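You operate a simulated robot arm through the tools that you are given. There is no shell and no other tool. Be economical: measure what you need, move in short steps, check, and stop when the job is done.

You are at the controls of a simulated two-armed robot. One attempt, no reset.

TASK
Hold the iron pan steady and scour the crust out with sand.
Fine: sand pot covered again, scrubbing brush back in its place, pan on the draining board. What is to be rubbed or washed off counts as gone when no trace of it is left.

The check looks at the end state, three seconds after you hand in, the way a careful person would. Anything else that was tipped, shoved, dropped, spilled or broken makes it a failure.

THE ROBOT
Two 7-joint arms with two-finger parallel grippers on one trunk, on a base that drives. Base frame: it is fixed to the floor where the robot stands at the start and does not move with it; the origin is under the middle of the robot, x ahead of it, y to its left, z up. Lengths are in m, angles in rad, forces in N, time in s.
The left shoulder is at the start at [0.07, 0.163, 1.245], the right one opposite. With the tool pointing down near the work surface each hand reaches from about 0.34 to 0.86 m from the robot's upright axis, wherever it stands, measured 20 degrees to its own side. Places, roughly: draining board top [0.5, 0.2, 0.8]; sand pot lid (14x14x5 cm) [0.7, 0.4, 0.9]; scrubbing brush (10x5x5 cm) [0.7, 0.6, 0.8]. Payload 3.43 kg a hand.
Tool frame (each hand has its own): the origin (TCP) lies between the finger pads and is the grasp point; the fingertips stand 0.034 m ahead of it; z points along the fingers, y is the line along which they close. Largest opening 0.128 m; finger width 0.024, thickness 0.012; the body of the gripper, 0.048 by 0.13 m, starts 0.096 m behind the TCP.
Orientation is told as [roll, pitch, yaw] about the base's x, y, z axes, in that order, counted from this pose: with the fingers straight down and closing along the base's y, the tool's x points along the base's -x, its y along +y and its z along -z.

THE INTERFACE
- The arms move only by the tool arm_command. It takes "left_commands", "right_commands" or both (then of equal length, played together; a hand with none holds still); each is text: rows parted by semicolons, each of 7 numbers parted by spaces: the opening in per cent of the stroke, from 0 (shut) to 100 (fully open), then the shift along the tool's x, y, z in units of 50 mm (1.0 is 50 mm), then the turn, a rotation vector about the tool's x, y, z in units of 4 degrees (1.0 is 4 degrees). In form: fingers tx ty tz wx wy wz; .... A call has 1 to 12 rows; each row shifts and turns the commanded pose from where the row before left it, along the tool's axes as they then stand. A call with a number of a shift or a turn outside -1 to 1 is refused whole. A row lasts 0.2 s, in which the tool goes at most 0.05 m and 0.15 rad; a call with a longer step from one row to the next is refused whole, and so is a gripper value outside its range. A pose out of reach is approached as far as the arm can. The call stops where the force on the tool passes 70 N (or 10 N more than at its start, if that is more) or the arm is blocked; 0.2 s more then pass. The fingers move at their own pace (about 0.153 m/s each) and stop on an object; they squeeze with about 33 N. The grip force told is the motor's: it shows also when the fingers shut on nothing. Time passes only in rows, and 0.2 s behind the last, so rows that do not move let the fingers close. The reply holds the time, the measured pose of the TCP, the force on the tool along the base axes, the opening and the grip force, in the units named above and with some noise, with the torque about the TCP (base axes, N m) and any sound that the robot's microphone picked up.
- Cameras (640 x 400 px; columns grow to the right, rows downward): "scene" is now at [0.1144, 0.0366, 1.4482]; the picture's right is [0.50, -0.86, 0.00], its down [-0.68, -0.40, -0.62] and it looks along [0.54, 0.31, -0.78] (base axes); focal length 253 px, centre (320, 200). "left" rides on the left gripper at [0.076, 0.011, -0.16] in its tool frame; the picture's right is [-0.15, 0.99, 0.00], its down [-0.88, -0.13, -0.46] and it looks along [-0.45, -0.07, 0.89] (tool axes); focal length 234 px, centre (320, 200). "right" rides on the right gripper at [0.076, -0.011, -0.16] in its tool frame; the picture's right is [0.15, 0.99, 0.00], its down [-0.88, 0.13, -0.46] and it looks along [-0.45, 0.07, 0.89] (tool axes); focal length 234 px, centre (320, 200). There is no depth. A picture from a camera that has moved, and an enlarged one, comes with that camera's place and axes in the base frame and with its lens.
- grab_frame(camera): a new picture of that camera. It takes no simulated time.
- slide_trunk(by): slides the trunk up (or, below 0, down) by that many m; the arms and the scene camera ride with it, the base frame stays. It gives what a move gives, with no picture.
- roll_base(legs): drives the robot by 1 to 6 legs, each [ahead, left, turn to the left] in m, m and rad, along the robot's own axes; the way and the turn of a leg run together, so that a leg with both is an arc; at most 1.5 m and 3.142 rad a leg. The arms and the cameras ride along, it lands a little off, and it stops where it bumps. It gives what a move gives.
- turn_head(pan, tilt): turns the head with the scene camera to pan (to the left, within 1.501 rad either way) and tilt (down, from -0.506 to 1.204), counted from straight ahead of the robot. It gives what a move gives.
- enlarge(camera, box): a new picture of the part [left, top, right, bottom] of that camera's present view, enlarged. It takes no simulated time.
- sign_off(): hands the job in; it is judged then, once.

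Work in short steps. Places have to be worked out from the pictures, the camera data and where the tool is seen: move nearer, look again, correct. Check each grasp and each placing, and mend what went wrong. You have 120 turns and 88 pictures in all, those below and enlarged ones among them. Open the grippers and draw the arms clear of the work before you hand the job in, unless the task says otherwise; then end with one line.

The tools are called after ">>>" by a JSON object that holds its "fn" and its "kwargs". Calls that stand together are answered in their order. arm_command: Moves the arms, as the interface text tells. Its arguments: {"type":"object","properties":{"left_commands":{"type":"string"},"right_commands":{"type":"string"}},"required":[]} The other tools are called the same way: slide_trunk (by) slides the trunk up or down; roll_base (legs) drives the base; turn_head (pan, tilt) turns the head that bears the scene camera; grab_frame (camera) takes a picture; enlarge (camera, box) takes an enlarged picture of a part of a camera's view; sign_off () hands the job in.

At the start:

```text
time_s: 0.0
left_ee_pos: [0.3238, 0.489, 1.1295]
left_tool_rot: [0.001, 0.001, 0.001]
left_wrist_force: [0.7, 0.2, -0.1]
left_wrist_torque: [-0.02, 0.01, 0.0]
left_grip_width: 0.1281
left_gripper_force: 0.1
right_ee_pos: [0.669, 0.1155, 1.0937]
right_tool_rot: [-0.001, 0.002, 0.001]
right_wrist_force: [0.4, 0.2, 0.2]
right_wrist_torque: [0.0, -0.02, 0.01]
right_grip_width: 0.1282
right_gripper_force: 0.0
trunk travel left (down, up): [-0.725, 0.215]
robot x, y, heading: [-0.0007, 0.0012, 0.002]
head pan, tilt: [0.529, 0.902]
```

scene: 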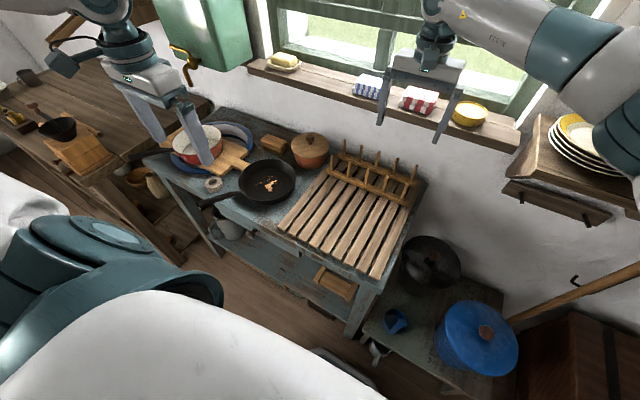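
right: 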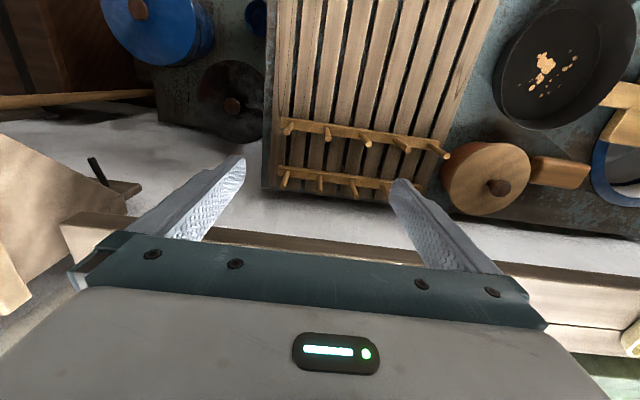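
left: 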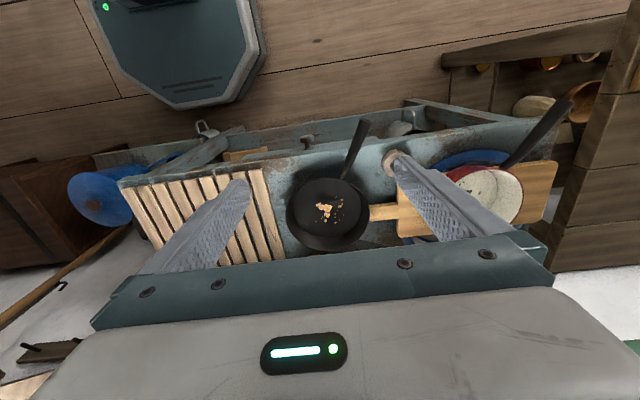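

I see the pan with crust, the lidded pot and a wooden block near it (the brush). I enlarge that part of the scene for measuring.

>>> {"fn": "enlarge", "kwargs": {"camera": "scene", "box": [160, 100, 440, 275]}}

>>> {"fn": "enlarge", "kwargs": {"camera": "left", "box": [240, 100, 560, 300]}}

```text
2.29 times, centred on (300, 188) of scene
camera zoom: at [0.1144, 0.0366, 1.4482], right [0.5, -0.86, 0.0], down [-0.68, -0.4, -0.62], along [0.54, 0.31, -0.78], focal length 578 px, centre (366, 229)
```

zoom: 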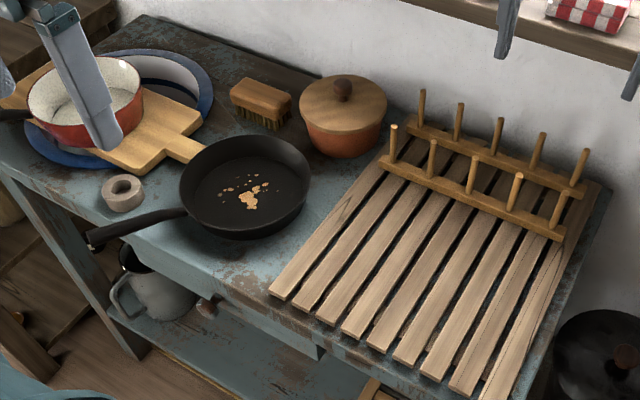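

```text
2.00 times, centred on (400, 200) of left
camera zoom: at [0.2492, 0.4998, 1.2887], right [0.15, 0.99, 0.0], down [0.88, -0.13, 0.46], along [0.45, -0.07, -0.89], focal length 468 px, centre (160, 200)
```

zoom: 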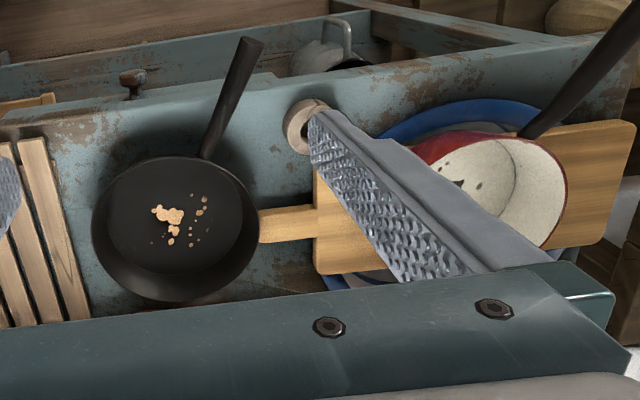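

Estimates: pan centre ≈ (0.51,0.47), handle towards (0.33,0.57), pot knob ≈ (0.685,0.404,0.93), brush ≈ (0.683,0.564) with its long axis along y, and board x 0.40–0.75, y 0.03–0.33. I plan to hold the handle with the left hand and work with the right, so I drive 0.3 m to the left first.

>>> {"fn": "roll_base", "kwargs": {"legs": [[0, 0.3, 0]]}}

>>> {"fn": "turn_head", "kwargs": {"pan": 0.2, "tilt": 0.85}}

>>> {"fn": "grab_frame", "kwargs": {"camera": "scene"}}

>>> {"fn": "grab_frame", "kwargs": {"camera": "right"}}

```text
time_s: 2.0
left_ee_pos: [0.3258, 0.7849, 1.1293]
left_tool_rot: [-0.001, 0.001, -0.001]
left_wrist_force: [0.6, -0.6, -0.2]
left_wrist_torque: [0.03, 0.0, -0.01]
left_grip_width: 0.1281
left_gripper_force: 0.2
right_ee_pos: [0.6689, 0.4125, 1.0932]
right_tool_rot: [0.001, -0.001, -0.004]
right_wrist_force: [0.7, -0.1, 0.5]
right_wrist_torque: [0.0, 0.01, 0.03]
right_grip_width: 0.1279
right_gripper_force: 0.1
trunk travel left (down, up): [-0.725, 0.215]
robot x, y, heading: [0.0018, 0.2998, -0.003]
head pan, tilt: [0.529, 0.902]
```

```text
time_s: 2.9
left_ee_pos: [0.3252, 0.7859, 1.1296]
left_tool_rot: [0.001, 0.001, -0.001]
left_wrist_force: [0.4, -0.3, -0.8]
left_wrist_torque: [-0.03, -0.02, 0.0]
left_grip_width: 0.128
left_gripper_force: 0.0
right_ee_pos: [0.6692, 0.4113, 1.0934]
right_tool_rot: [0.0, 0.001, -0.003]
right_wrist_force: [-0.3, -0.5, 0.6]
right_wrist_torque: [0.0, 0.03, -0.01]
right_grip_width: 0.1279
right_gripper_force: 0.0
trunk travel left (down, up): [-0.725, 0.215]
robot x, y, heading: [-0.0018, 0.2964, -0.004]
head pan, tilt: [0.201, 0.85]
```

```text
82 pictures are left
camera scene: at [0.1263, 0.3119, 1.4522], right [0.2, -0.98, 0.0], down [-0.74, -0.15, -0.66], along [0.65, 0.13, -0.75], focal length 253 px, centre (320, 200)
```

scene: 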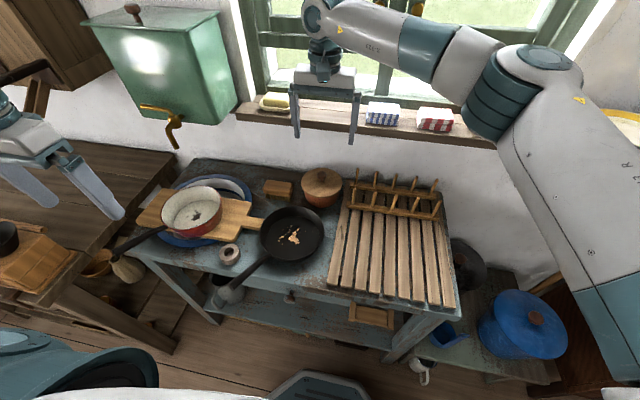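

```text
81 pictures are left
camera right: at [0.5935, 0.4023, 1.2544], right [-0.14, 0.99, 0.0], down [0.88, 0.13, 0.46], along [0.45, 0.06, -0.89], focal length 234 px, centre (320, 200)
```

right: 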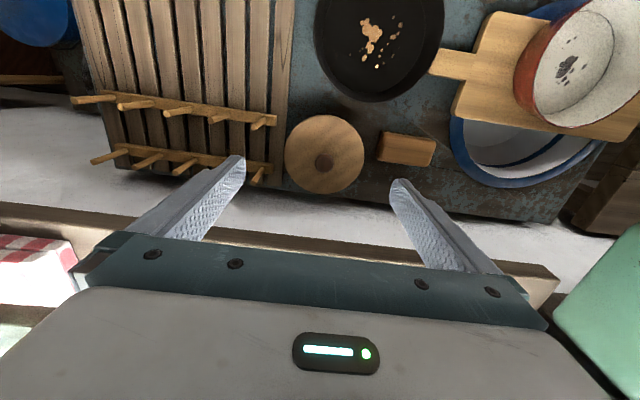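

The two views intersect at knob (0.702,0.421,0.917) and brush top (0.682,0.569,0.839). I centre the right hand over the knob and come part way down, half opened, and look.

>>> {"fn": "arm_command", "kwargs": {"right_commands": "60 -0.66 0.2 0 0 0 0; 50 0 0 0.8 0 0 0; 50 0 0 0.8 0 0 0; 50 0 0 0.4 0 0 0"}}

>>> {"fn": "grab_frame", "kwargs": {"camera": "right"}}

>>> {"fn": "enlarge", "kwargs": {"camera": "scene", "box": [220, 100, 420, 225]}}

```text
time_s: 3.9
left_ee_pos: [0.3272, 0.7858, 1.1295]
left_tool_rot: [-0.001, 0.0, -0.002]
left_wrist_force: [0.4, 0.6, -0.5]
left_wrist_torque: [-0.02, 0.0, 0.0]
left_grip_width: 0.128
left_gripper_force: 0.1
right_ee_pos: [0.7009, 0.4199, 0.9939]
right_tool_rot: [-0.001, 0.001, -0.002]
right_wrist_force: [0.0, -0.2, 0.3]
right_wrist_torque: [0.01, -0.04, -0.02]
right_grip_width: 0.0641
right_gripper_force: 0.0
trunk travel left (down, up): [-0.725, 0.215]
robot x, y, heading: [-0.0028, 0.2943, 0.0]
head pan, tilt: [0.201, 0.85]
```

```text
80 pictures are left
camera right: at [0.6245, 0.4102, 1.1548], right [-0.14, 0.99, 0.0], down [0.88, 0.13, 0.46], along [0.45, 0.06, -0.89], focal length 234 px, centre (320, 200)
```

right: 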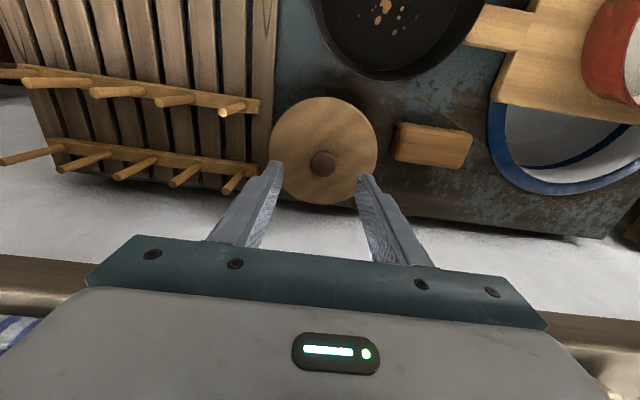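

```text
3.20 times, centred on (320, 162) of scene
camera zoom: at [0.1265, 0.3126, 1.4522], right [0.2, -0.98, 0.0], down [-0.74, -0.15, -0.66], along [0.65, 0.13, -0.75], focal length 809 px, centre (320, 320)
```

zoom: 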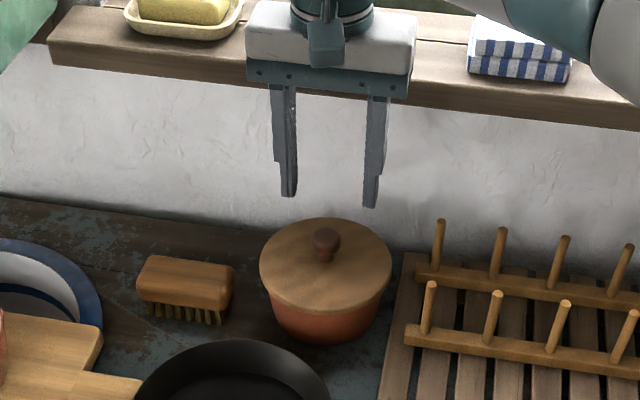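

The knob lies at about (0.699,0.423). I descend around it and close.

>>> {"fn": "arm_command", "kwargs": {"right_commands": "50 0.02 0.06 0.5 0 0 0; 50 0 0 0.55 0 0 0; 0 0 0 0 0 0 0; 0 0 0 0 0 0 0; 0 0 0 0 0 0 0"}}

>>> {"fn": "enlarge", "kwargs": {"camera": "scene", "box": [220, 100, 420, 225]}}

```text
time_s: 5.1
left_ee_pos: [0.3261, 0.7845, 1.1296]
left_tool_rot: [0.001, -0.001, -0.001]
left_wrist_force: [0.7, -0.2, 0.0]
left_wrist_torque: [0.02, 0.02, 0.04]
left_grip_width: 0.1279
left_gripper_force: 0.0
right_ee_pos: [0.7007, 0.4243, 0.9414]
right_tool_rot: [0.001, 0.001, -0.003]
right_wrist_force: [0.2, 0.4, 0.1]
right_wrist_torque: [0.01, -0.03, 0.01]
right_grip_width: 0.0
right_gripper_force: 32.5
trunk travel left (down, up): [-0.725, 0.215]
robot x, y, heading: [0.0017, 0.2988, -0.003]
head pan, tilt: [0.201, 0.85]
```

```text
3.20 times, centred on (320, 162) of scene
camera zoom: at [0.1264, 0.3115, 1.4522], right [0.2, -0.98, 0.0], down [-0.74, -0.15, -0.66], along [0.65, 0.13, -0.75], focal length 809 px, centre (320, 320)
```

zoom: 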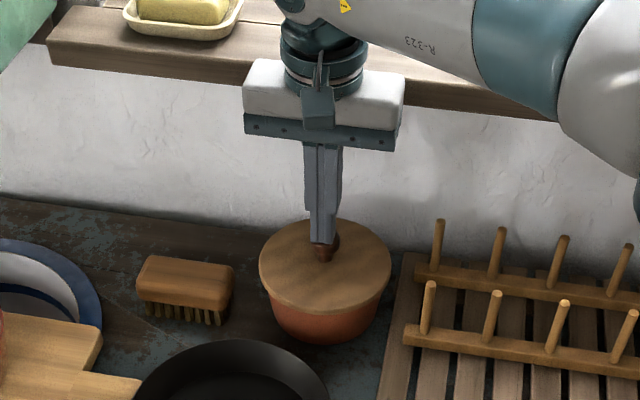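

The fingers shut just above the knob (its top is about 0.905). I open, go 18 mm lower and close again.

>>> {"fn": "arm_command", "kwargs": {"right_commands": "40 0 0 0 0 0 0; 40 0 0 0 0 0 0; 40 0 -0.02 0.36 0 0 0; 0 0 0 0 0 0 0; 0 0 0 0 0 0 0; 0 0 0 0 0 0 0"}}

>>> {"fn": "enlarge", "kwargs": {"camera": "scene", "box": [220, 100, 420, 225]}}

```text
time_s: 6.5
left_ee_pos: [0.3253, 0.7863, 1.1299]
left_tool_rot: [0.001, 0.0, -0.001]
left_wrist_force: [0.0, 0.2, 0.3]
left_wrist_torque: [-0.01, -0.01, -0.01]
left_grip_width: 0.1279
left_gripper_force: 0.1
right_ee_pos: [0.7007, 0.4237, 0.9246]
right_tool_rot: [-0.001, 0.001, -0.004]
right_wrist_force: [-1.7, 1.5, 0.7]
right_wrist_torque: [0.03, 0.02, 0.02]
right_grip_width: 0.0285
right_gripper_force: 33.6
trunk travel left (down, up): [-0.725, 0.215]
robot x, y, heading: [-0.0017, 0.296, -0.003]
head pan, tilt: [0.201, 0.85]
```

```text
3.20 times, centred on (320, 162) of scene
camera zoom: at [0.126, 0.3118, 1.4522], right [0.2, -0.98, 0.0], down [-0.74, -0.15, -0.66], along [0.65, 0.13, -0.75], focal length 809 px, centre (320, 320)
```

zoom: 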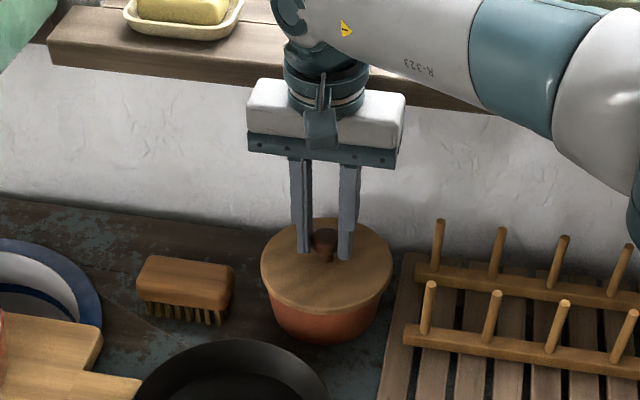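

The grip holds at 28 mm with force. Lid pick pose was (0.7007,0.4237,0.9246); I lift straight up and look.

>>> {"fn": "arm_command", "kwargs": {"right_commands": "0 0 0 -0.2 0 0 0; 0 0 0 -0.6 0 0 0; 0 0 0 -0.8 0 0 0; 0 0 0 -0.6 0 0 0"}}

>>> {"fn": "grab_frame", "kwargs": {"camera": "scene"}}

```text
time_s: 7.5
left_ee_pos: [0.3257, 0.7855, 1.1291]
left_tool_rot: [-0.001, 0.001, -0.002]
left_wrist_force: [-0.7, 0.3, -0.1]
left_wrist_torque: [0.03, -0.01, 0.01]
left_grip_width: 0.1281
left_gripper_force: 0.0
right_ee_pos: [0.6988, 0.4249, 1.0325]
right_tool_rot: [-0.002, 0.0, -0.004]
right_wrist_force: [-0.3, 0.2, -1.0]
right_wrist_torque: [0.01, -0.01, -0.01]
right_grip_width: 0.0284
right_gripper_force: 33.0
trunk travel left (down, up): [-0.725, 0.215]
robot x, y, heading: [-0.001, 0.2973, -0.001]
head pan, tilt: [0.201, 0.85]
```

```text
76 pictures are left
camera scene: at [0.1259, 0.3115, 1.4522], right [0.2, -0.98, 0.0], down [-0.74, -0.15, -0.66], along [0.65, 0.13, -0.75], focal length 253 px, centre (320, 200)
```

scene: 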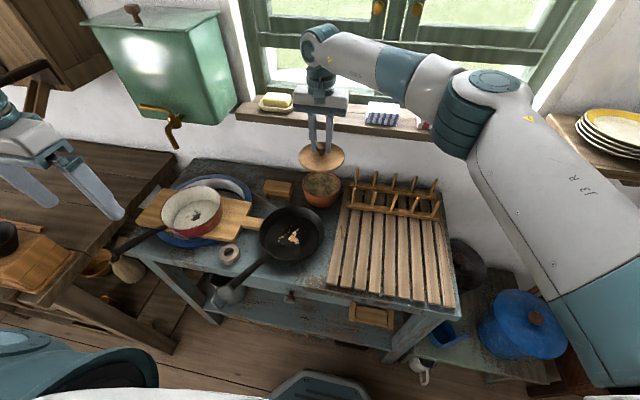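

The lid is off and held level. I carry it over the draining board to about (0.50,0.17).

>>> {"fn": "arm_command", "kwargs": {"right_commands": "0 0.571 -0.73 0 0 0 0; 0 0.571 -0.73 0 0 0 0; 0 0.571 -0.73 0 0 0 0; 0 0.571 -0.73 0 0 0 0; 0 0.571 -0.73 0 0 0 0; 0 0.571 -0.73 0 0 0 0; 0 0.571 -0.73 0 0 0 0; 0 0 0 0.8 0 0 0; 0 0 0 0.8 0 0 0"}}

>>> {"fn": "grab_frame", "kwargs": {"camera": "scene"}}

>>> {"fn": "enlarge", "kwargs": {"camera": "scene", "box": [240, 150, 400, 250]}}

```text
time_s: 9.5
left_ee_pos: [0.3262, 0.785, 1.1296]
left_tool_rot: [0.0, -0.001, -0.005]
left_wrist_force: [-0.6, -0.3, -0.4]
left_wrist_torque: [0.02, -0.01, 0.0]
left_grip_width: 0.1284
left_gripper_force: 0.1
right_ee_pos: [0.4991, 0.1657, 0.9523]
right_tool_rot: [0.001, 0.0, -0.005]
right_wrist_force: [0.7, 0.7, -1.1]
right_wrist_torque: [0.01, 0.0, -0.02]
right_grip_width: 0.0285
right_gripper_force: 32.7
trunk travel left (down, up): [-0.725, 0.215]
robot x, y, heading: [0.0034, 0.2976, -0.003]
head pan, tilt: [0.201, 0.85]
```

```text
75 pictures are left
camera scene: at [0.1266, 0.3109, 1.4523], right [0.2, -0.98, 0.0], down [-0.74, -0.15, -0.66], along [0.65, 0.13, -0.75], focal length 253 px, centre (320, 200)
```

scene: 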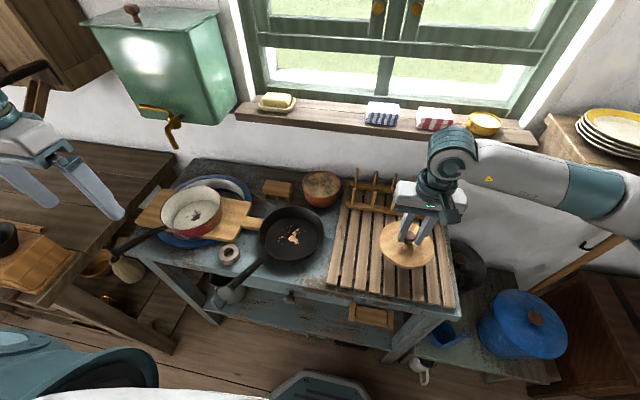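

```text
4.00 times, centred on (320, 200) of scene
camera zoom: at [0.1266, 0.3109, 1.4523], right [0.2, -0.98, 0.0], down [-0.74, -0.15, -0.66], along [0.65, 0.13, -0.75], focal length 1012 px, centre (320, 200)
```

zoom: 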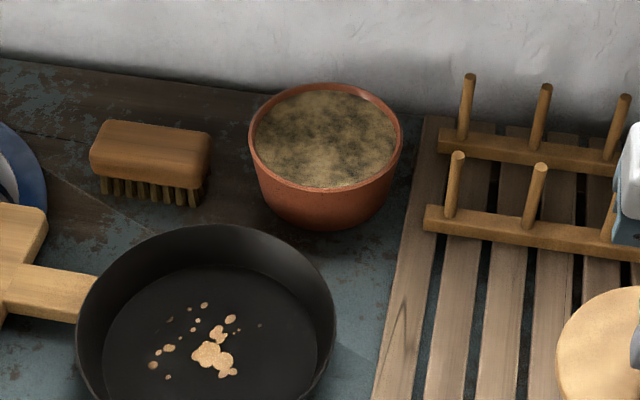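

The pot is nearly full of sand. I lower the lid in small steps to feel the board.

>>> {"fn": "arm_command", "kwargs": {"right_commands": "0 0 0 0.5 0 0 0; 0 0 0 0.4 0 0 0; 0 0 0 0.2 0 0 0; 0 0 0 0 0 0 0"}}

>>> {"fn": "enlarge", "kwargs": {"camera": "scene", "box": [320, 180, 480, 280]}}

```text
time_s: 10.5
left_ee_pos: [0.3262, 0.7855, 1.1287]
left_tool_rot: [0.001, 0.001, -0.002]
left_wrist_force: [0.2, -0.4, 0.4]
left_wrist_torque: [0.01, 0.0, 0.01]
left_grip_width: 0.1278
left_gripper_force: 0.1
right_ee_pos: [0.5007, 0.1672, 0.8977]
right_tool_rot: [0.001, 0.0, -0.003]
right_wrist_force: [0.0, -0.7, -1.0]
right_wrist_torque: [-0.01, -0.01, 0.0]
right_grip_width: 0.0284
right_gripper_force: 33.2
trunk travel left (down, up): [-0.725, 0.215]
robot x, y, heading: [0.0007, 0.2972, -0.002]
head pan, tilt: [0.201, 0.85]
```

```text
4.00 times, centred on (400, 230) of scene
camera zoom: at [0.1265, 0.3114, 1.4522], right [0.2, -0.98, 0.0], down [-0.74, -0.15, -0.66], along [0.65, 0.13, -0.75], focal length 1012 px, centre (0, 80)
```

zoom: 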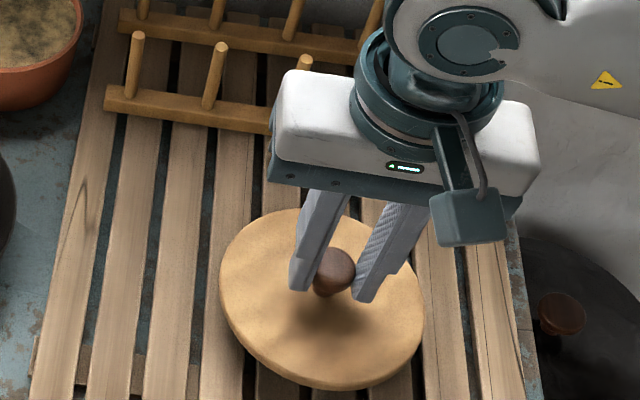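

Still free of the board (only about 1 N of weight). I go on down in 5 mm steps.

>>> {"fn": "arm_command", "kwargs": {"right_commands": "0 0 0 0.1 0 0 0; 0 0 0 0.1 0 0 0; 0 0 0 0.1 0 0 0; 0 0 0 0 0 0 0"}}

```text
time_s: 11.5
left_ee_pos: [0.3257, 0.7858, 1.1291]
left_tool_rot: [0.0, 0.001, -0.002]
left_wrist_force: [0.3, 0.7, -0.2]
left_wrist_torque: [-0.02, -0.02, -0.03]
left_grip_width: 0.1282
left_gripper_force: 0.0
right_ee_pos: [0.5016, 0.1678, 0.8823]
right_tool_rot: [-0.001, 0.0, -0.003]
right_wrist_force: [1.1, 0.8, -1.7]
right_wrist_torque: [0.01, 0.02, -0.01]
right_grip_width: 0.0288
right_gripper_force: 32.6
trunk travel left (down, up): [-0.725, 0.215]
robot x, y, heading: [0.0003, 0.3017, -0.003]
head pan, tilt: [0.201, 0.85]
```

No contact yet; I continue another 20 mm in small steps.

>>> {"fn": "arm_command", "kwargs": {"right_commands": "0 0 0 0.1 0 0 0; 0 0 0 0.1 0 0 0; 0 0 0 0 0 0 0"}}

>>> {"fn": "arm_command", "kwargs": {"right_commands": "0 0 0 0.1 0 0 0; 0 0 0 0 0 0 0"}}

>>> {"fn": "enlarge", "kwargs": {"camera": "scene", "box": [320, 180, 480, 280]}}

```text
time_s: 12.3
left_ee_pos: [0.3237, 0.7848, 1.1315]
left_tool_rot: [0.001, -0.002, -0.004]
left_wrist_force: [-0.2, 0.0, -0.1]
left_wrist_torque: [-0.01, 0.01, -0.02]
left_grip_width: 0.1279
left_gripper_force: 0.0
right_ee_pos: [0.499, 0.1678, 0.8777]
right_tool_rot: [0.002, -0.008, -0.006]
right_wrist_force: [3.0, -9.2, 35.4]
right_wrist_torque: [-0.31, -0.35, -0.09]
right_grip_width: 0.0287
right_gripper_force: 33.4
trunk travel left (down, up): [-0.725, 0.215]
robot x, y, heading: [-0.0012, 0.2985, -0.001]
head pan, tilt: [0.201, 0.85]
```

```text
time_s: 12.9
left_ee_pos: [0.3239, 0.7855, 1.1318]
left_tool_rot: [0.0, -0.001, -0.004]
left_wrist_force: [0.8, 0.1, -0.3]
left_wrist_torque: [0.0, -0.01, 0.02]
left_grip_width: 0.128
left_gripper_force: 0.0
right_ee_pos: [0.499, 0.1693, 0.8701]
right_tool_rot: [-0.001, -0.004, -0.004]
right_wrist_force: [4.0, -9.2, 35.4]
right_wrist_torque: [-0.26, -0.39, -0.06]
right_grip_width: 0.0285
right_gripper_force: 32.8
trunk travel left (down, up): [-0.725, 0.215]
robot x, y, heading: [-0.0055, 0.2948, -0.0]
head pan, tilt: [0.201, 0.85]
```

```text
4.00 times, centred on (400, 230) of scene
camera zoom: at [0.1233, 0.3109, 1.4526], right [0.2, -0.98, 0.0], down [-0.74, -0.15, -0.66], along [0.65, 0.13, -0.75], focal length 1012 px, centre (0, 80)
```

zoom: 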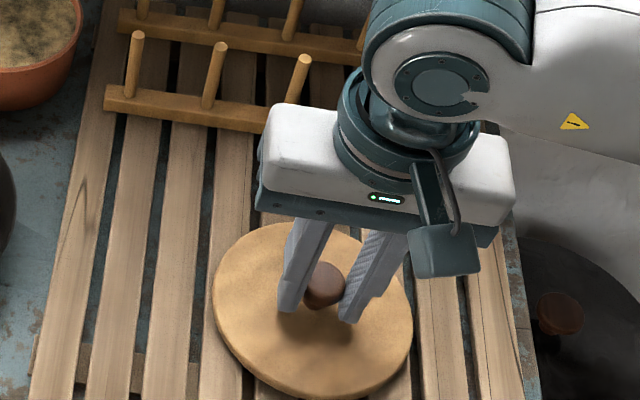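

The lid stands on the board (contact at TCP ≈ 0.878). I open and rise clear.

>>> {"fn": "arm_command", "kwargs": {"right_commands": "45 0 0 0 0 0 0; 45 0 0 0 0 0 0; 45 0 0 -0.4 0 0 0; 45 0 0 -0.8 0 0 0; 45 0 0 -1 0 0 0; 45 0 0 -1 0 0 0"}}

>>> {"fn": "grab_frame", "kwargs": {"camera": "scene"}}

```text
time_s: 14.3
left_ee_pos: [0.3243, 0.7863, 1.1298]
left_tool_rot: [-0.001, 0.001, -0.001]
left_wrist_force: [-0.8, 0.2, -0.2]
left_wrist_torque: [-0.03, 0.02, 0.01]
left_grip_width: 0.128
left_gripper_force: 0.1
right_ee_pos: [0.4988, 0.1711, 1.0271]
right_tool_rot: [-0.003, 0.0, -0.005]
right_wrist_force: [0.9, -0.6, -0.2]
right_wrist_torque: [0.0, -0.03, 0.03]
right_grip_width: 0.0575
right_gripper_force: 0.1
trunk travel left (down, up): [-0.725, 0.215]
robot x, y, heading: [-0.0026, 0.2959, -0.003]
head pan, tilt: [0.201, 0.85]
```

```text
71 pictures are left
camera scene: at [0.1259, 0.3122, 1.4522], right [0.2, -0.98, 0.0], down [-0.74, -0.15, -0.66], along [0.65, 0.13, -0.75], focal length 253 px, centre (320, 200)
```

scene: 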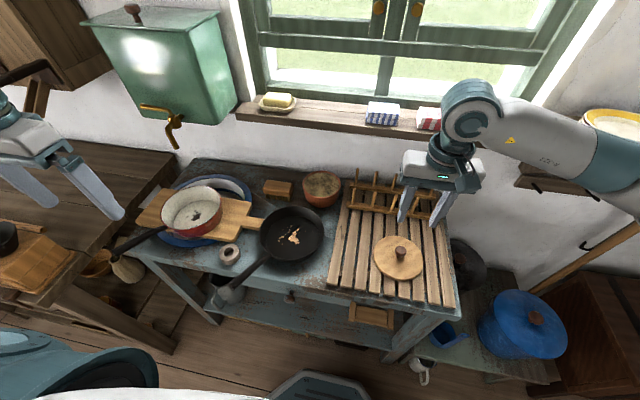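

The lid sits flat on the board. Next the left hand: over to the handle's middle ≈ (0.375,0.55), turned about −33° so that it closes across the handle.

>>> {"fn": "arm_command", "kwargs": {"left_commands": "60 -0.2 -0.95 0 0 0 0; 60 -0.2 -0.95 0 0 0 0; 60 -0.2 -0.95 0 0 0 0; 60 -0.2 -0.95 0 0 0 0; 60 -0.2 -0.95 0 0 0 0"}}

>>> {"fn": "arm_command", "kwargs": {"left_commands": "60 0 0 0.4 0 0 1; 60 0 0 0.4 0 0 1; 60 0 0 0.4 0 0 1; 60 0 0 0.4 0 0 1; 60 0 0 0.3 0 0 1; 60 0 0 0.3 0 0 1; 60 0 0 0.3 0 0 1; 60 0 0 0 0 0 1"}}

>>> {"fn": "grab_frame", "kwargs": {"camera": "left"}}

>>> {"fn": "enlarge", "kwargs": {"camera": "scene", "box": [180, 190, 340, 290]}}

```text
time_s: 15.5
left_ee_pos: [0.3786, 0.5437, 1.1291]
left_tool_rot: [0.002, 0.002, -0.002]
left_wrist_force: [0.4, -0.2, -0.2]
left_wrist_torque: [0.05, 0.06, -0.03]
left_grip_width: 0.077
left_gripper_force: 0.0
right_ee_pos: [0.5004, 0.1672, 1.0249]
right_tool_rot: [0.001, 0.002, -0.004]
right_wrist_force: [-0.3, -0.2, 0.0]
right_wrist_torque: [0.04, 0.04, -0.02]
right_grip_width: 0.0577
right_gripper_force: 0.0
trunk travel left (down, up): [-0.725, 0.215]
robot x, y, heading: [-0.0036, 0.2986, -0.002]
head pan, tilt: [0.201, 0.85]
```

```text
time_s: 17.3
left_ee_pos: [0.3819, 0.5472, 1.0049]
left_tool_rot: [0.0, 0.001, -0.564]
left_wrist_force: [-0.1, 0.7, 0.5]
left_wrist_torque: [-0.02, -0.01, 0.0]
left_grip_width: 0.0769
left_gripper_force: 0.0
left hand out of reach, approached as far as the arm can: row 4
right_ee_pos: [0.4985, 0.1699, 1.0273]
right_tool_rot: [-0.001, -0.001, -0.002]
right_wrist_force: [-0.7, -0.1, -0.1]
right_wrist_torque: [0.0, -0.02, -0.02]
right_grip_width: 0.0576
right_gripper_force: 0.0
trunk travel left (down, up): [-0.725, 0.215]
robot x, y, heading: [-0.0023, 0.2992, -0.002]
head pan, tilt: [0.201, 0.85]
```

```text
70 pictures are left
camera left: at [0.3251, 0.5972, 1.1652], right [0.65, 0.76, 0.0], down [0.68, -0.58, 0.45], along [0.34, -0.3, -0.89], focal length 234 px, centre (320, 200)
```

left: 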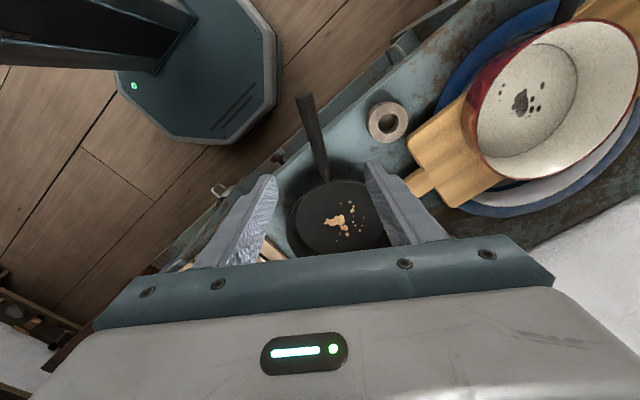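

```text
4.00 times, centred on (260, 240) of scene
camera zoom: at [0.1257, 0.3112, 1.4523], right [0.2, -0.98, 0.0], down [-0.74, -0.15, -0.66], along [0.65, 0.13, -0.75], focal length 1012 px, centre (560, 40)
```

zoom: 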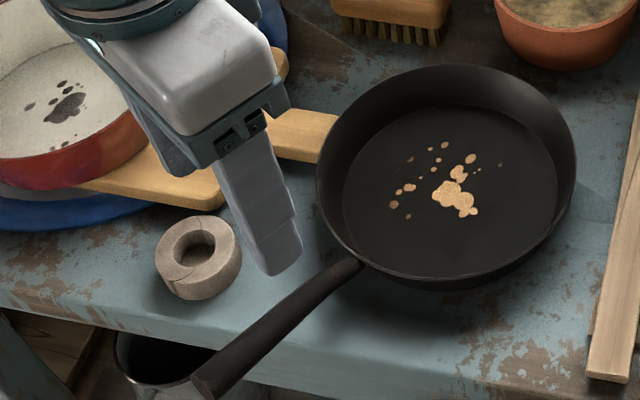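

The handle runs from (0.428,0.513,0.843) to (0.322,0.567,0.865), so it needs yaw ≈ −27° and I grasp at (0.378,0.54). I align and descend in steps before closing.

>>> {"fn": "arm_command", "kwargs": {"left_commands": "45 0 -0.18 0 0 0 -0.65; 45 0 0 0.5 0 0 -0.65; 45 0 0 0.8 0 0 0; 45 0 0 0.6 0 0 0; 45 0 0 0 0 0 0"}}

>>> {"fn": "enlarge", "kwargs": {"camera": "scene", "box": [180, 190, 340, 290]}}

>>> {"fn": "grab_frame", "kwargs": {"camera": "left"}}

```text
time_s: 18.5
left_ee_pos: [0.3812, 0.5394, 0.9113]
left_tool_rot: [-0.003, 0.001, -0.47]
left_wrist_force: [0.6, 0.1, 0.8]
left_wrist_torque: [0.01, 0.01, -0.01]
left_grip_width: 0.0577
left_gripper_force: 0.0
left hand out of reach, approached as far as the arm can: row 1
right_ee_pos: [0.4993, 0.1699, 1.0253]
right_tool_rot: [0.0, -0.001, -0.003]
right_wrist_force: [0.3, 0.1, -0.2]
right_wrist_torque: [-0.01, -0.03, -0.02]
right_grip_width: 0.0574
right_gripper_force: 0.0
trunk travel left (down, up): [-0.725, 0.215]
robot x, y, heading: [0.0004, 0.2976, -0.004]
head pan, tilt: [0.201, 0.85]
```

```text
4.00 times, centred on (260, 240) of scene
camera zoom: at [0.1257, 0.3112, 1.4523], right [0.2, -0.98, 0.0], down [-0.74, -0.15, -0.66], along [0.65, 0.13, -0.75], focal length 1012 px, centre (560, 40)
```

zoom: 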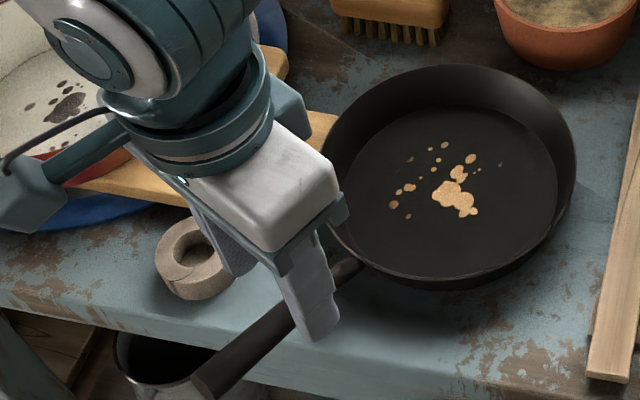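

```text
67 pictures are left
camera left: at [0.3198, 0.5833, 1.071], right [0.58, 0.82, 0.0], down [0.73, -0.52, 0.46], along [0.37, -0.26, -0.89], focal length 234 px, centre (320, 200)
```

left: 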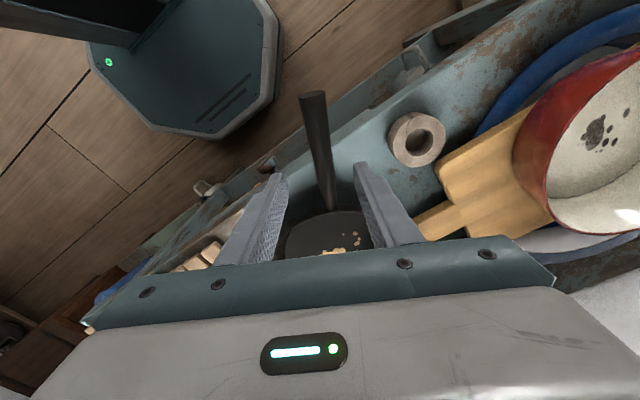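

The handle lies between the fingers. I go down 46 mm and close.

>>> {"fn": "arm_command", "kwargs": {"left_commands": "45 0 0 0.5 0 0 0; 45 0 0 0.42 0 0 0; 0 0 0 0 0 0 0; 0 0 0 0 0 0 0; 0 0 0 0 0 0 0"}}

>>> {"fn": "enlarge", "kwargs": {"camera": "scene", "box": [180, 190, 340, 290]}}

```text
time_s: 19.7
left_ee_pos: [0.3848, 0.5435, 0.8703]
left_tool_rot: [-0.004, 0.001, -0.469]
left_wrist_force: [1.2, 2.4, -0.2]
left_wrist_torque: [0.03, -0.4, 0.56]
left_grip_width: 0.0183
left_gripper_force: 32.9
left hand out of reach, approached as far as the arm can: row 2
right_ee_pos: [0.5, 0.1693, 1.0269]
right_tool_rot: [0.0, 0.001, -0.003]
right_wrist_force: [0.7, 0.5, 0.2]
right_wrist_torque: [-0.02, 0.01, -0.02]
right_grip_width: 0.0574
right_gripper_force: 0.0
trunk travel left (down, up): [-0.725, 0.215]
robot x, y, heading: [-0.0012, 0.2976, -0.005]
head pan, tilt: [0.201, 0.85]
```

```text
4.00 times, centred on (260, 240) of scene
camera zoom: at [0.1266, 0.3119, 1.4522], right [0.2, -0.98, 0.0], down [-0.74, -0.15, -0.66], along [0.65, 0.13, -0.75], focal length 1012 px, centre (560, 40)
```

zoom: 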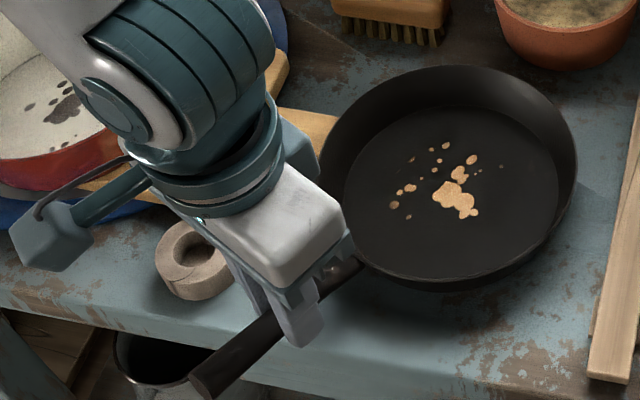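

The handle is held (18 mm). The sill front is near x≈0.75, so I'll grip the brush across its 10 cm length with yaw 0; first I bring the right hand above it, going ahead then left.

>>> {"fn": "arm_command", "kwargs": {"right_commands": "100 -0.92 0 0 0 0 0; 100 -0.92 0 0 0 0 0; 100 -0.92 0 0 0 0 0; 90 -0.9 0 0 0 0 0; 90 0 0.95 0 0 0 0; 90 0 0.95 0 0 0 0; 90 0 0.95 0 0 0 0; 90 0 0.95 0 0 0 0; 90 0 0.95 0 0 0 0; 90 0 0.95 0 0 0 0; 90 0 0.95 0 0 0 0; 90 0 0.95 0 0 0 0"}}

>>> {"fn": "arm_command", "kwargs": {"right_commands": "90 0 0.4 0.5 0 0 0; 90 0 0 0.6 0 0 0; 90 0 0 0.6 0 0 0; 90 0 0 0 0 0 0"}}

>>> {"fn": "grab_frame", "kwargs": {"camera": "right"}}

>>> {"fn": "enlarge", "kwargs": {"camera": "scene", "box": [200, 100, 360, 200]}}

```text
time_s: 22.3
left_ee_pos: [0.3839, 0.5415, 0.8702]
left_tool_rot: [0.001, 0.002, -0.469]
left_wrist_force: [-2.8, 2.6, 0.1]
left_wrist_torque: [-0.31, -0.81, 0.27]
left_grip_width: 0.0187
left_gripper_force: 33.4
right_ee_pos: [0.6862, 0.4971, 1.0302]
right_tool_rot: [0.002, 0.0, -0.003]
right_wrist_force: [0.3, -1.1, -0.2]
right_wrist_torque: [0.04, -0.03, 0.01]
right_grip_width: 0.115
right_gripper_force: 0.0
right hand out of reach, approached as far as the arm can: row 12
trunk travel left (down, up): [-0.725, 0.215]
robot x, y, heading: [0.0006, 0.2976, 0.002]
head pan, tilt: [0.201, 0.85]
```

```text
time_s: 23.3
left_ee_pos: [0.3841, 0.5441, 0.8699]
left_tool_rot: [-0.002, 0.001, -0.469]
left_wrist_force: [-1.7, 1.1, -0.1]
left_wrist_torque: [0.2, 0.37, 0.04]
left_grip_width: 0.0187
left_gripper_force: 32.5
right_ee_pos: [0.6869, 0.4992, 0.9625]
right_tool_rot: [0.002, -0.003, -0.003]
right_wrist_force: [0.2, -0.1, -0.1]
right_wrist_torque: [-0.02, 0.0, -0.04]
right_grip_width: 0.1151
right_gripper_force: 0.1
right hand out of reach, approached as far as the arm can: row 1
trunk travel left (down, up): [-0.725, 0.215]
robot x, y, heading: [0.0049, 0.2963, 0.001]
head pan, tilt: [0.201, 0.85]
```

```text
65 pictures are left
camera right: at [0.611, 0.489, 1.1219], right [-0.14, 0.99, 0.0], down [0.88, 0.13, 0.46], along [0.45, 0.07, -0.89], focal length 234 px, centre (320, 200)
```

right: 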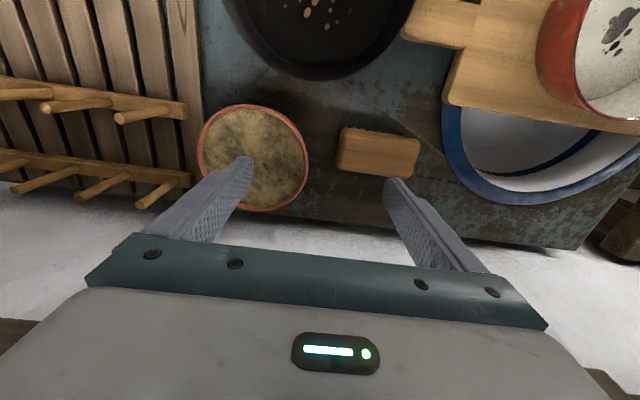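

```text
4.00 times, centred on (280, 150) of scene
camera zoom: at [0.1266, 0.3119, 1.4522], right [0.2, -0.98, 0.0], down [-0.74, -0.15, -0.66], along [0.65, 0.13, -0.75], focal length 1012 px, centre (480, 400)
```

zoom: 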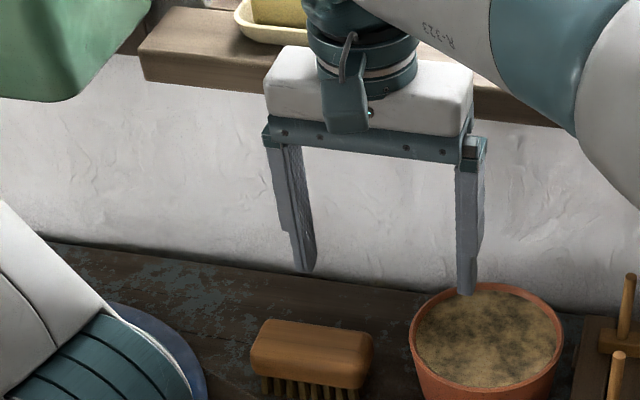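

The right hand stops at y≈0.50, short of the brush. I raise the right hand, release the handle and rise with the left, then drive 0.15 m further left.

>>> {"fn": "arm_command", "kwargs": {"left_commands": "45 0 0 0 0 0 0; 45 0 0 0 0 0 0; 45 0 0 -0.6 0 0 0; 45 0 0 -1 0 0 0; 45 0 0 -1 0 0 0", "right_commands": "90 0 0 -0.5 0 0 0; 90 0 -0.4 -0.5 0 0 0; 90 0 -0.4 0 0 0 0; 90 0 -0.4 0 0 0 0; 90 0 -0.4 0 0 0 0"}}

>>> {"fn": "roll_base", "kwargs": {"legs": [[0, 0.15, 0]]}}

>>> {"fn": "grab_frame", "kwargs": {"camera": "scene"}}

>>> {"fn": "grab_frame", "kwargs": {"camera": "right"}}

```text
time_s: 24.5
left_ee_pos: [0.3821, 0.5443, 0.9992]
left_tool_rot: [0.001, 0.001, -0.47]
left_wrist_force: [0.2, 0.2, 0.1]
left_wrist_torque: [0.01, -0.02, 0.02]
left_grip_width: 0.0577
left_gripper_force: 0.1
right_ee_pos: [0.6856, 0.4146, 1.0109]
right_tool_rot: [0.001, -0.002, -0.004]
right_wrist_force: [0.4, -0.7, -0.7]
right_wrist_torque: [0.04, 0.01, -0.04]
right_grip_width: 0.115
right_gripper_force: 0.0
trunk travel left (down, up): [-0.725, 0.215]
robot x, y, heading: [0.0022, 0.2947, -0.002]
head pan, tilt: [0.201, 0.85]
```

```text
time_s: 25.8
left_ee_pos: [0.383, 0.6965, 0.9978]
left_tool_rot: [0.002, -0.001, -0.468]
left_wrist_force: [-0.2, 0.1, -0.6]
left_wrist_torque: [0.0, 0.02, -0.02]
left_grip_width: 0.0575
left_gripper_force: 0.2
right_ee_pos: [0.6881, 0.569, 1.012]
right_tool_rot: [0.001, -0.001, -0.001]
right_wrist_force: [0.5, 0.6, -0.5]
right_wrist_torque: [-0.03, 0.03, 0.0]
right_grip_width: 0.115
right_gripper_force: 0.1
trunk travel left (down, up): [-0.725, 0.215]
robot x, y, heading: [0.0028, 0.4526, 0.0]
head pan, tilt: [0.201, 0.85]
```

```text
63 pictures are left
camera scene: at [0.1266, 0.4624, 1.4522], right [0.2, -0.98, 0.0], down [-0.74, -0.15, -0.66], along [0.65, 0.13, -0.75], focal length 253 px, centre (320, 200)
```

scene: 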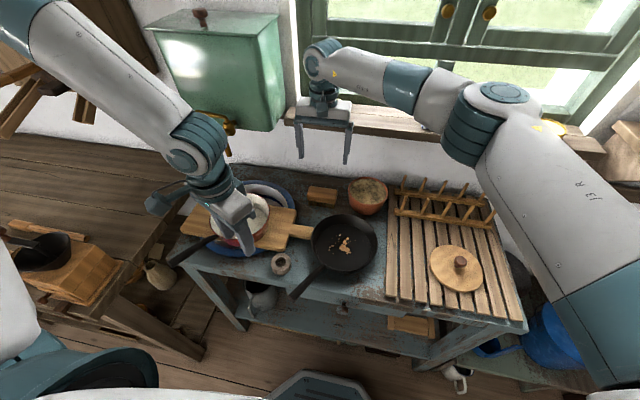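

```text
62 pictures are left
camera right: at [0.6115, 0.5585, 1.171], right [-0.14, 0.99, 0.0], down [0.88, 0.13, 0.46], along [0.45, 0.07, -0.89], focal length 234 px, centre (320, 200)
```

right: 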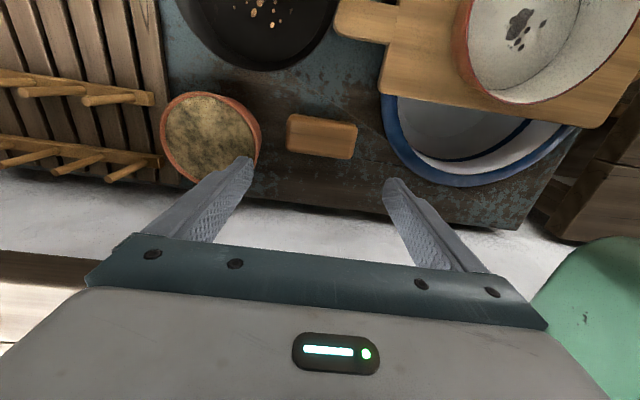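

The brush centre measures (0.681,0.571), straight along y. I centre over it and come down to just above it for a check.

>>> {"fn": "arm_command", "kwargs": {"right_commands": "93 0.13 0.04 0.5 0 0 0; 93 0 0 0.8 0 0 0; 93 0 0 0.8 0 0 0; 93 0 0 0 0 0 0"}}

>>> {"fn": "enlarge", "kwargs": {"camera": "scene", "box": [240, 130, 400, 230]}}

>>> {"fn": "grab_frame", "kwargs": {"camera": "right"}}

```text
time_s: 26.8
left_ee_pos: [0.3825, 0.6975, 0.9984]
left_tool_rot: [0.001, 0.0, -0.47]
left_wrist_force: [0.3, 0.3, -0.3]
left_wrist_torque: [0.03, -0.01, 0.0]
left_grip_width: 0.0575
left_gripper_force: 0.0
right_ee_pos: [0.6813, 0.5712, 0.9046]
right_tool_rot: [0.001, 0.0, -0.001]
right_wrist_force: [-0.2, 0.2, 0.1]
right_wrist_torque: [-0.02, 0.02, 0.03]
right_grip_width: 0.1188
right_gripper_force: 0.1
trunk travel left (down, up): [-0.725, 0.215]
robot x, y, heading: [0.0005, 0.4515, -0.002]
head pan, tilt: [0.201, 0.85]
```

```text
4.00 times, centred on (320, 180) of scene
camera zoom: at [0.1261, 0.4632, 1.4523], right [0.2, -0.98, 0.0], down [-0.74, -0.15, -0.66], along [0.65, 0.13, -0.75], focal length 1012 px, centre (320, 280)
```

zoom: 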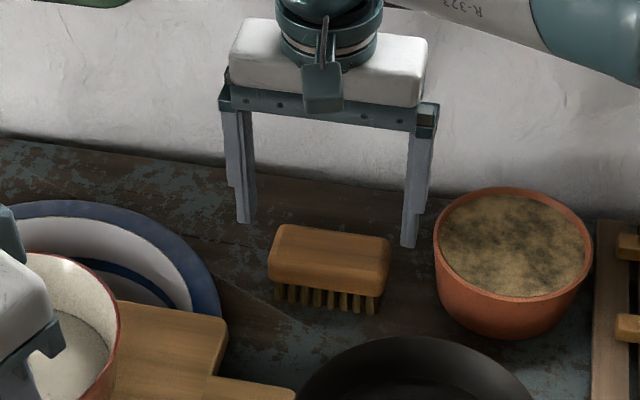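

```text
60 pictures are left
camera right: at [0.6059, 0.5614, 1.0656], right [-0.14, 0.99, 0.0], down [0.88, 0.13, 0.46], along [0.45, 0.07, -0.89], focal length 234 px, centre (320, 200)
```

right: 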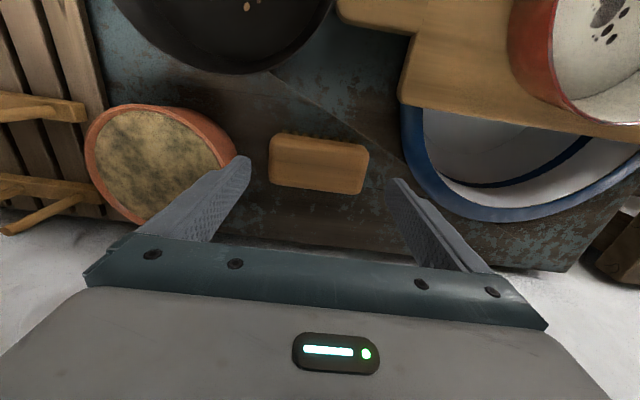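

Centred. I lower to TCP 0.846 and close on the ends of the wooden block.

>>> {"fn": "arm_command", "kwargs": {"right_commands": "93 0.02 0 0.6 0 0 0; 93 0 0 0.55 0 0 0; 0 0 0 0 0 0 0; 0 0 0 0 0 0 0; 0 0 0 0 0 0 0"}}

>>> {"fn": "enlarge", "kwargs": {"camera": "scene", "box": [240, 130, 400, 230]}}

```text
time_s: 28.0
left_ee_pos: [0.383, 0.6987, 0.9987]
left_tool_rot: [0.0, 0.001, -0.471]
left_wrist_force: [-1.2, 0.1, 0.4]
left_wrist_torque: [0.01, 0.01, 0.0]
left_grip_width: 0.0577
left_gripper_force: 0.0
right_ee_pos: [0.6815, 0.574, 0.8451]
right_tool_rot: [0.001, 0.0, -0.002]
right_wrist_force: [-0.4, 0.2, 0.2]
right_wrist_torque: [0.01, -0.01, 0.02]
right_grip_width: 0.0973
right_gripper_force: 33.2
trunk travel left (down, up): [-0.725, 0.215]
robot x, y, heading: [-0.0, 0.455, 0.005]
head pan, tilt: [0.201, 0.85]
```

```text
4.00 times, centred on (320, 180) of scene
camera zoom: at [0.1266, 0.4639, 1.4522], right [0.2, -0.98, 0.0], down [-0.74, -0.15, -0.66], along [0.65, 0.13, -0.75], focal length 1012 px, centre (320, 280)
```

zoom: 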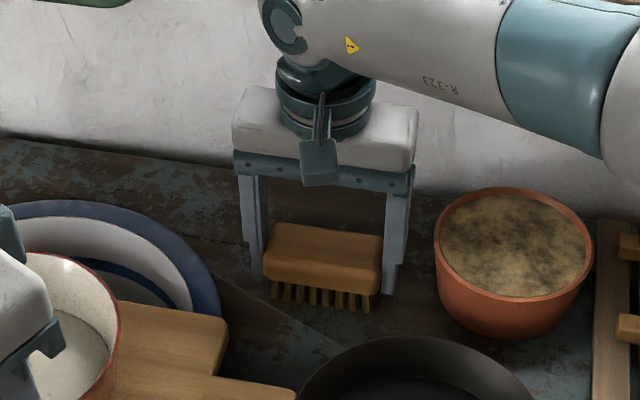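

Brush gripped (97 mm; its place is TCP (0.6815,0.572,0.846)). I lift it and at the same time bring the left hand back above the handle.

>>> {"fn": "arm_command", "kwargs": {"right_commands": "0 0 0 -0.4 0 0 0; 0 0 0 -0.6 0 0 0; 0 0 0 -0.7 0 0 0; 0 0 0 -0.7 0 0 0; 0 0 0 0 0 0 0", "left_commands": "45 -0.35 -0.71 0 0 0 0; 45 -0.35 -0.71 0 0 0 0; 45 -0.35 -0.71 0 0 0 0; 45 -0.35 -0.71 0 0 0 0; 45 0 0 0 0 0 0"}}

>>> {"fn": "grab_frame", "kwargs": {"camera": "scene"}}

>>> {"fn": "grab_frame", "kwargs": {"camera": "left"}}

```text
time_s: 29.2
left_ee_pos: [0.3871, 0.5879, 1.0166]
left_tool_rot: [-0.002, 0.001, -0.467]
left_wrist_force: [-0.5, -0.1, 0.5]
left_wrist_torque: [-0.01, 0.0, -0.02]
left_grip_width: 0.0576
left_gripper_force: 0.0
left hand out of reach, approached as far as the arm can: row 3, 4
right_ee_pos: [0.679, 0.5754, 0.9649]
right_tool_rot: [0.0, 0.0, -0.002]
right_wrist_force: [-0.2, -1.3, -1.5]
right_wrist_torque: [0.02, 0.0, -0.01]
right_grip_width: 0.0972
right_gripper_force: 32.7
trunk travel left (down, up): [-0.725, 0.215]
robot x, y, heading: [0.0005, 0.4507, -0.001]
head pan, tilt: [0.201, 0.85]
```

```text
58 pictures are left
camera scene: at [0.1277, 0.4641, 1.4521], right [0.2, -0.98, 0.0], down [-0.74, -0.15, -0.66], along [0.65, 0.13, -0.75], focal length 253 px, centre (320, 200)
```

scene: 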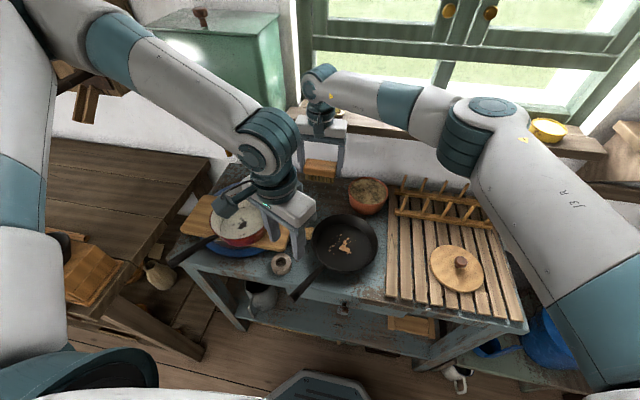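

```text
57 pictures are left
camera left: at [0.3255, 0.6334, 1.175], right [0.58, 0.82, 0.0], down [0.73, -0.51, 0.46], along [0.37, -0.26, -0.89], focal length 234 px, centre (320, 200)
```

left: 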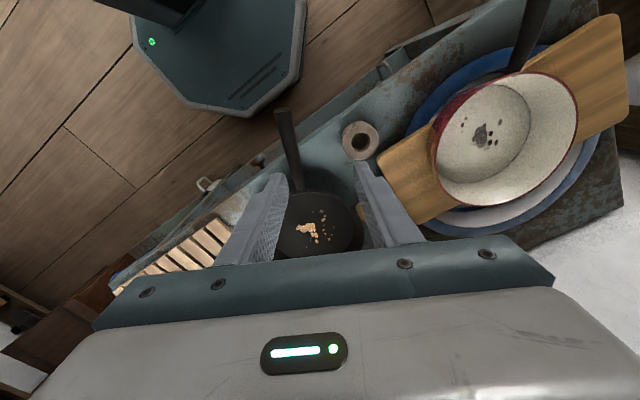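

The left hand is now too near the body to reach the handle. I back the robot off by 0.07 m, with the brush kept raised.

>>> {"fn": "roll_base", "kwargs": {"legs": [[-0.07, 0, 0]]}}

>>> {"fn": "arm_command", "kwargs": {"left_commands": "45 -0.53 -0.09 0 0 0 0; 45 -0.53 -0.09 0 0 0 0; 45 -0.53 -0.09 0 0 0 0; 45 0 0 0 0 0 0"}}

>>> {"fn": "grab_frame", "kwargs": {"camera": "left"}}

```text
time_s: 30.2
left_ee_pos: [0.3184, 0.5882, 1.0152]
left_tool_rot: [-0.001, 0.002, -0.468]
left_wrist_force: [-0.3, -0.3, 0.6]
left_wrist_torque: [0.0, 0.02, -0.01]
left_grip_width: 0.058
left_gripper_force: 0.2
right_ee_pos: [0.6122, 0.5758, 0.964]
right_tool_rot: [0.0, 0.001, -0.003]
right_wrist_force: [1.0, 0.8, -1.6]
right_wrist_torque: [-0.04, 0.01, 0.01]
right_grip_width: 0.0974
right_gripper_force: 32.8
trunk travel left (down, up): [-0.725, 0.215]
robot x, y, heading: [-0.0658, 0.451, -0.002]
head pan, tilt: [0.201, 0.85]
```

```text
time_s: 31.2
left_ee_pos: [0.382, 0.5813, 1.0315]
left_tool_rot: [-0.005, -0.003, -0.468]
left_wrist_force: [0.5, -0.4, -0.3]
left_wrist_torque: [-0.02, 0.02, 0.03]
left_grip_width: 0.0574
left_gripper_force: 0.0
left hand out of reach, approached as far as the arm can: row 1, 2, 3
right_ee_pos: [0.6118, 0.5754, 0.9646]
right_tool_rot: [0.0, 0.001, -0.002]
right_wrist_force: [0.1, 0.0, -0.4]
right_wrist_torque: [0.01, 0.05, -0.02]
right_grip_width: 0.0973
right_gripper_force: 33.1
trunk travel left (down, up): [-0.725, 0.215]
robot x, y, heading: [-0.0696, 0.4506, 0.003]
head pan, tilt: [0.201, 0.85]
```

```text
56 pictures are left
camera left: at [0.3204, 0.6268, 1.1905], right [0.58, 0.82, 0.0], down [0.73, -0.51, 0.46], along [0.37, -0.27, -0.89], focal length 234 px, centre (320, 200)
```

left: 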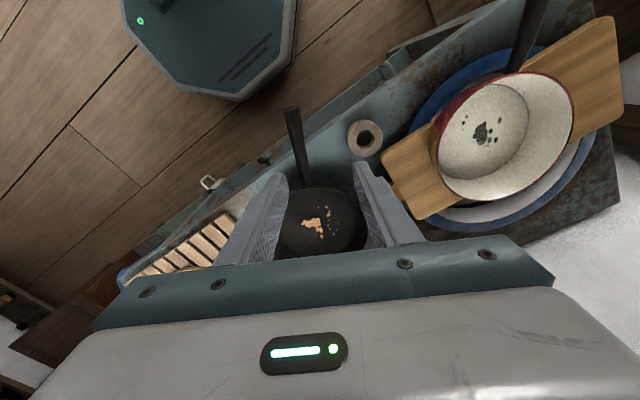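

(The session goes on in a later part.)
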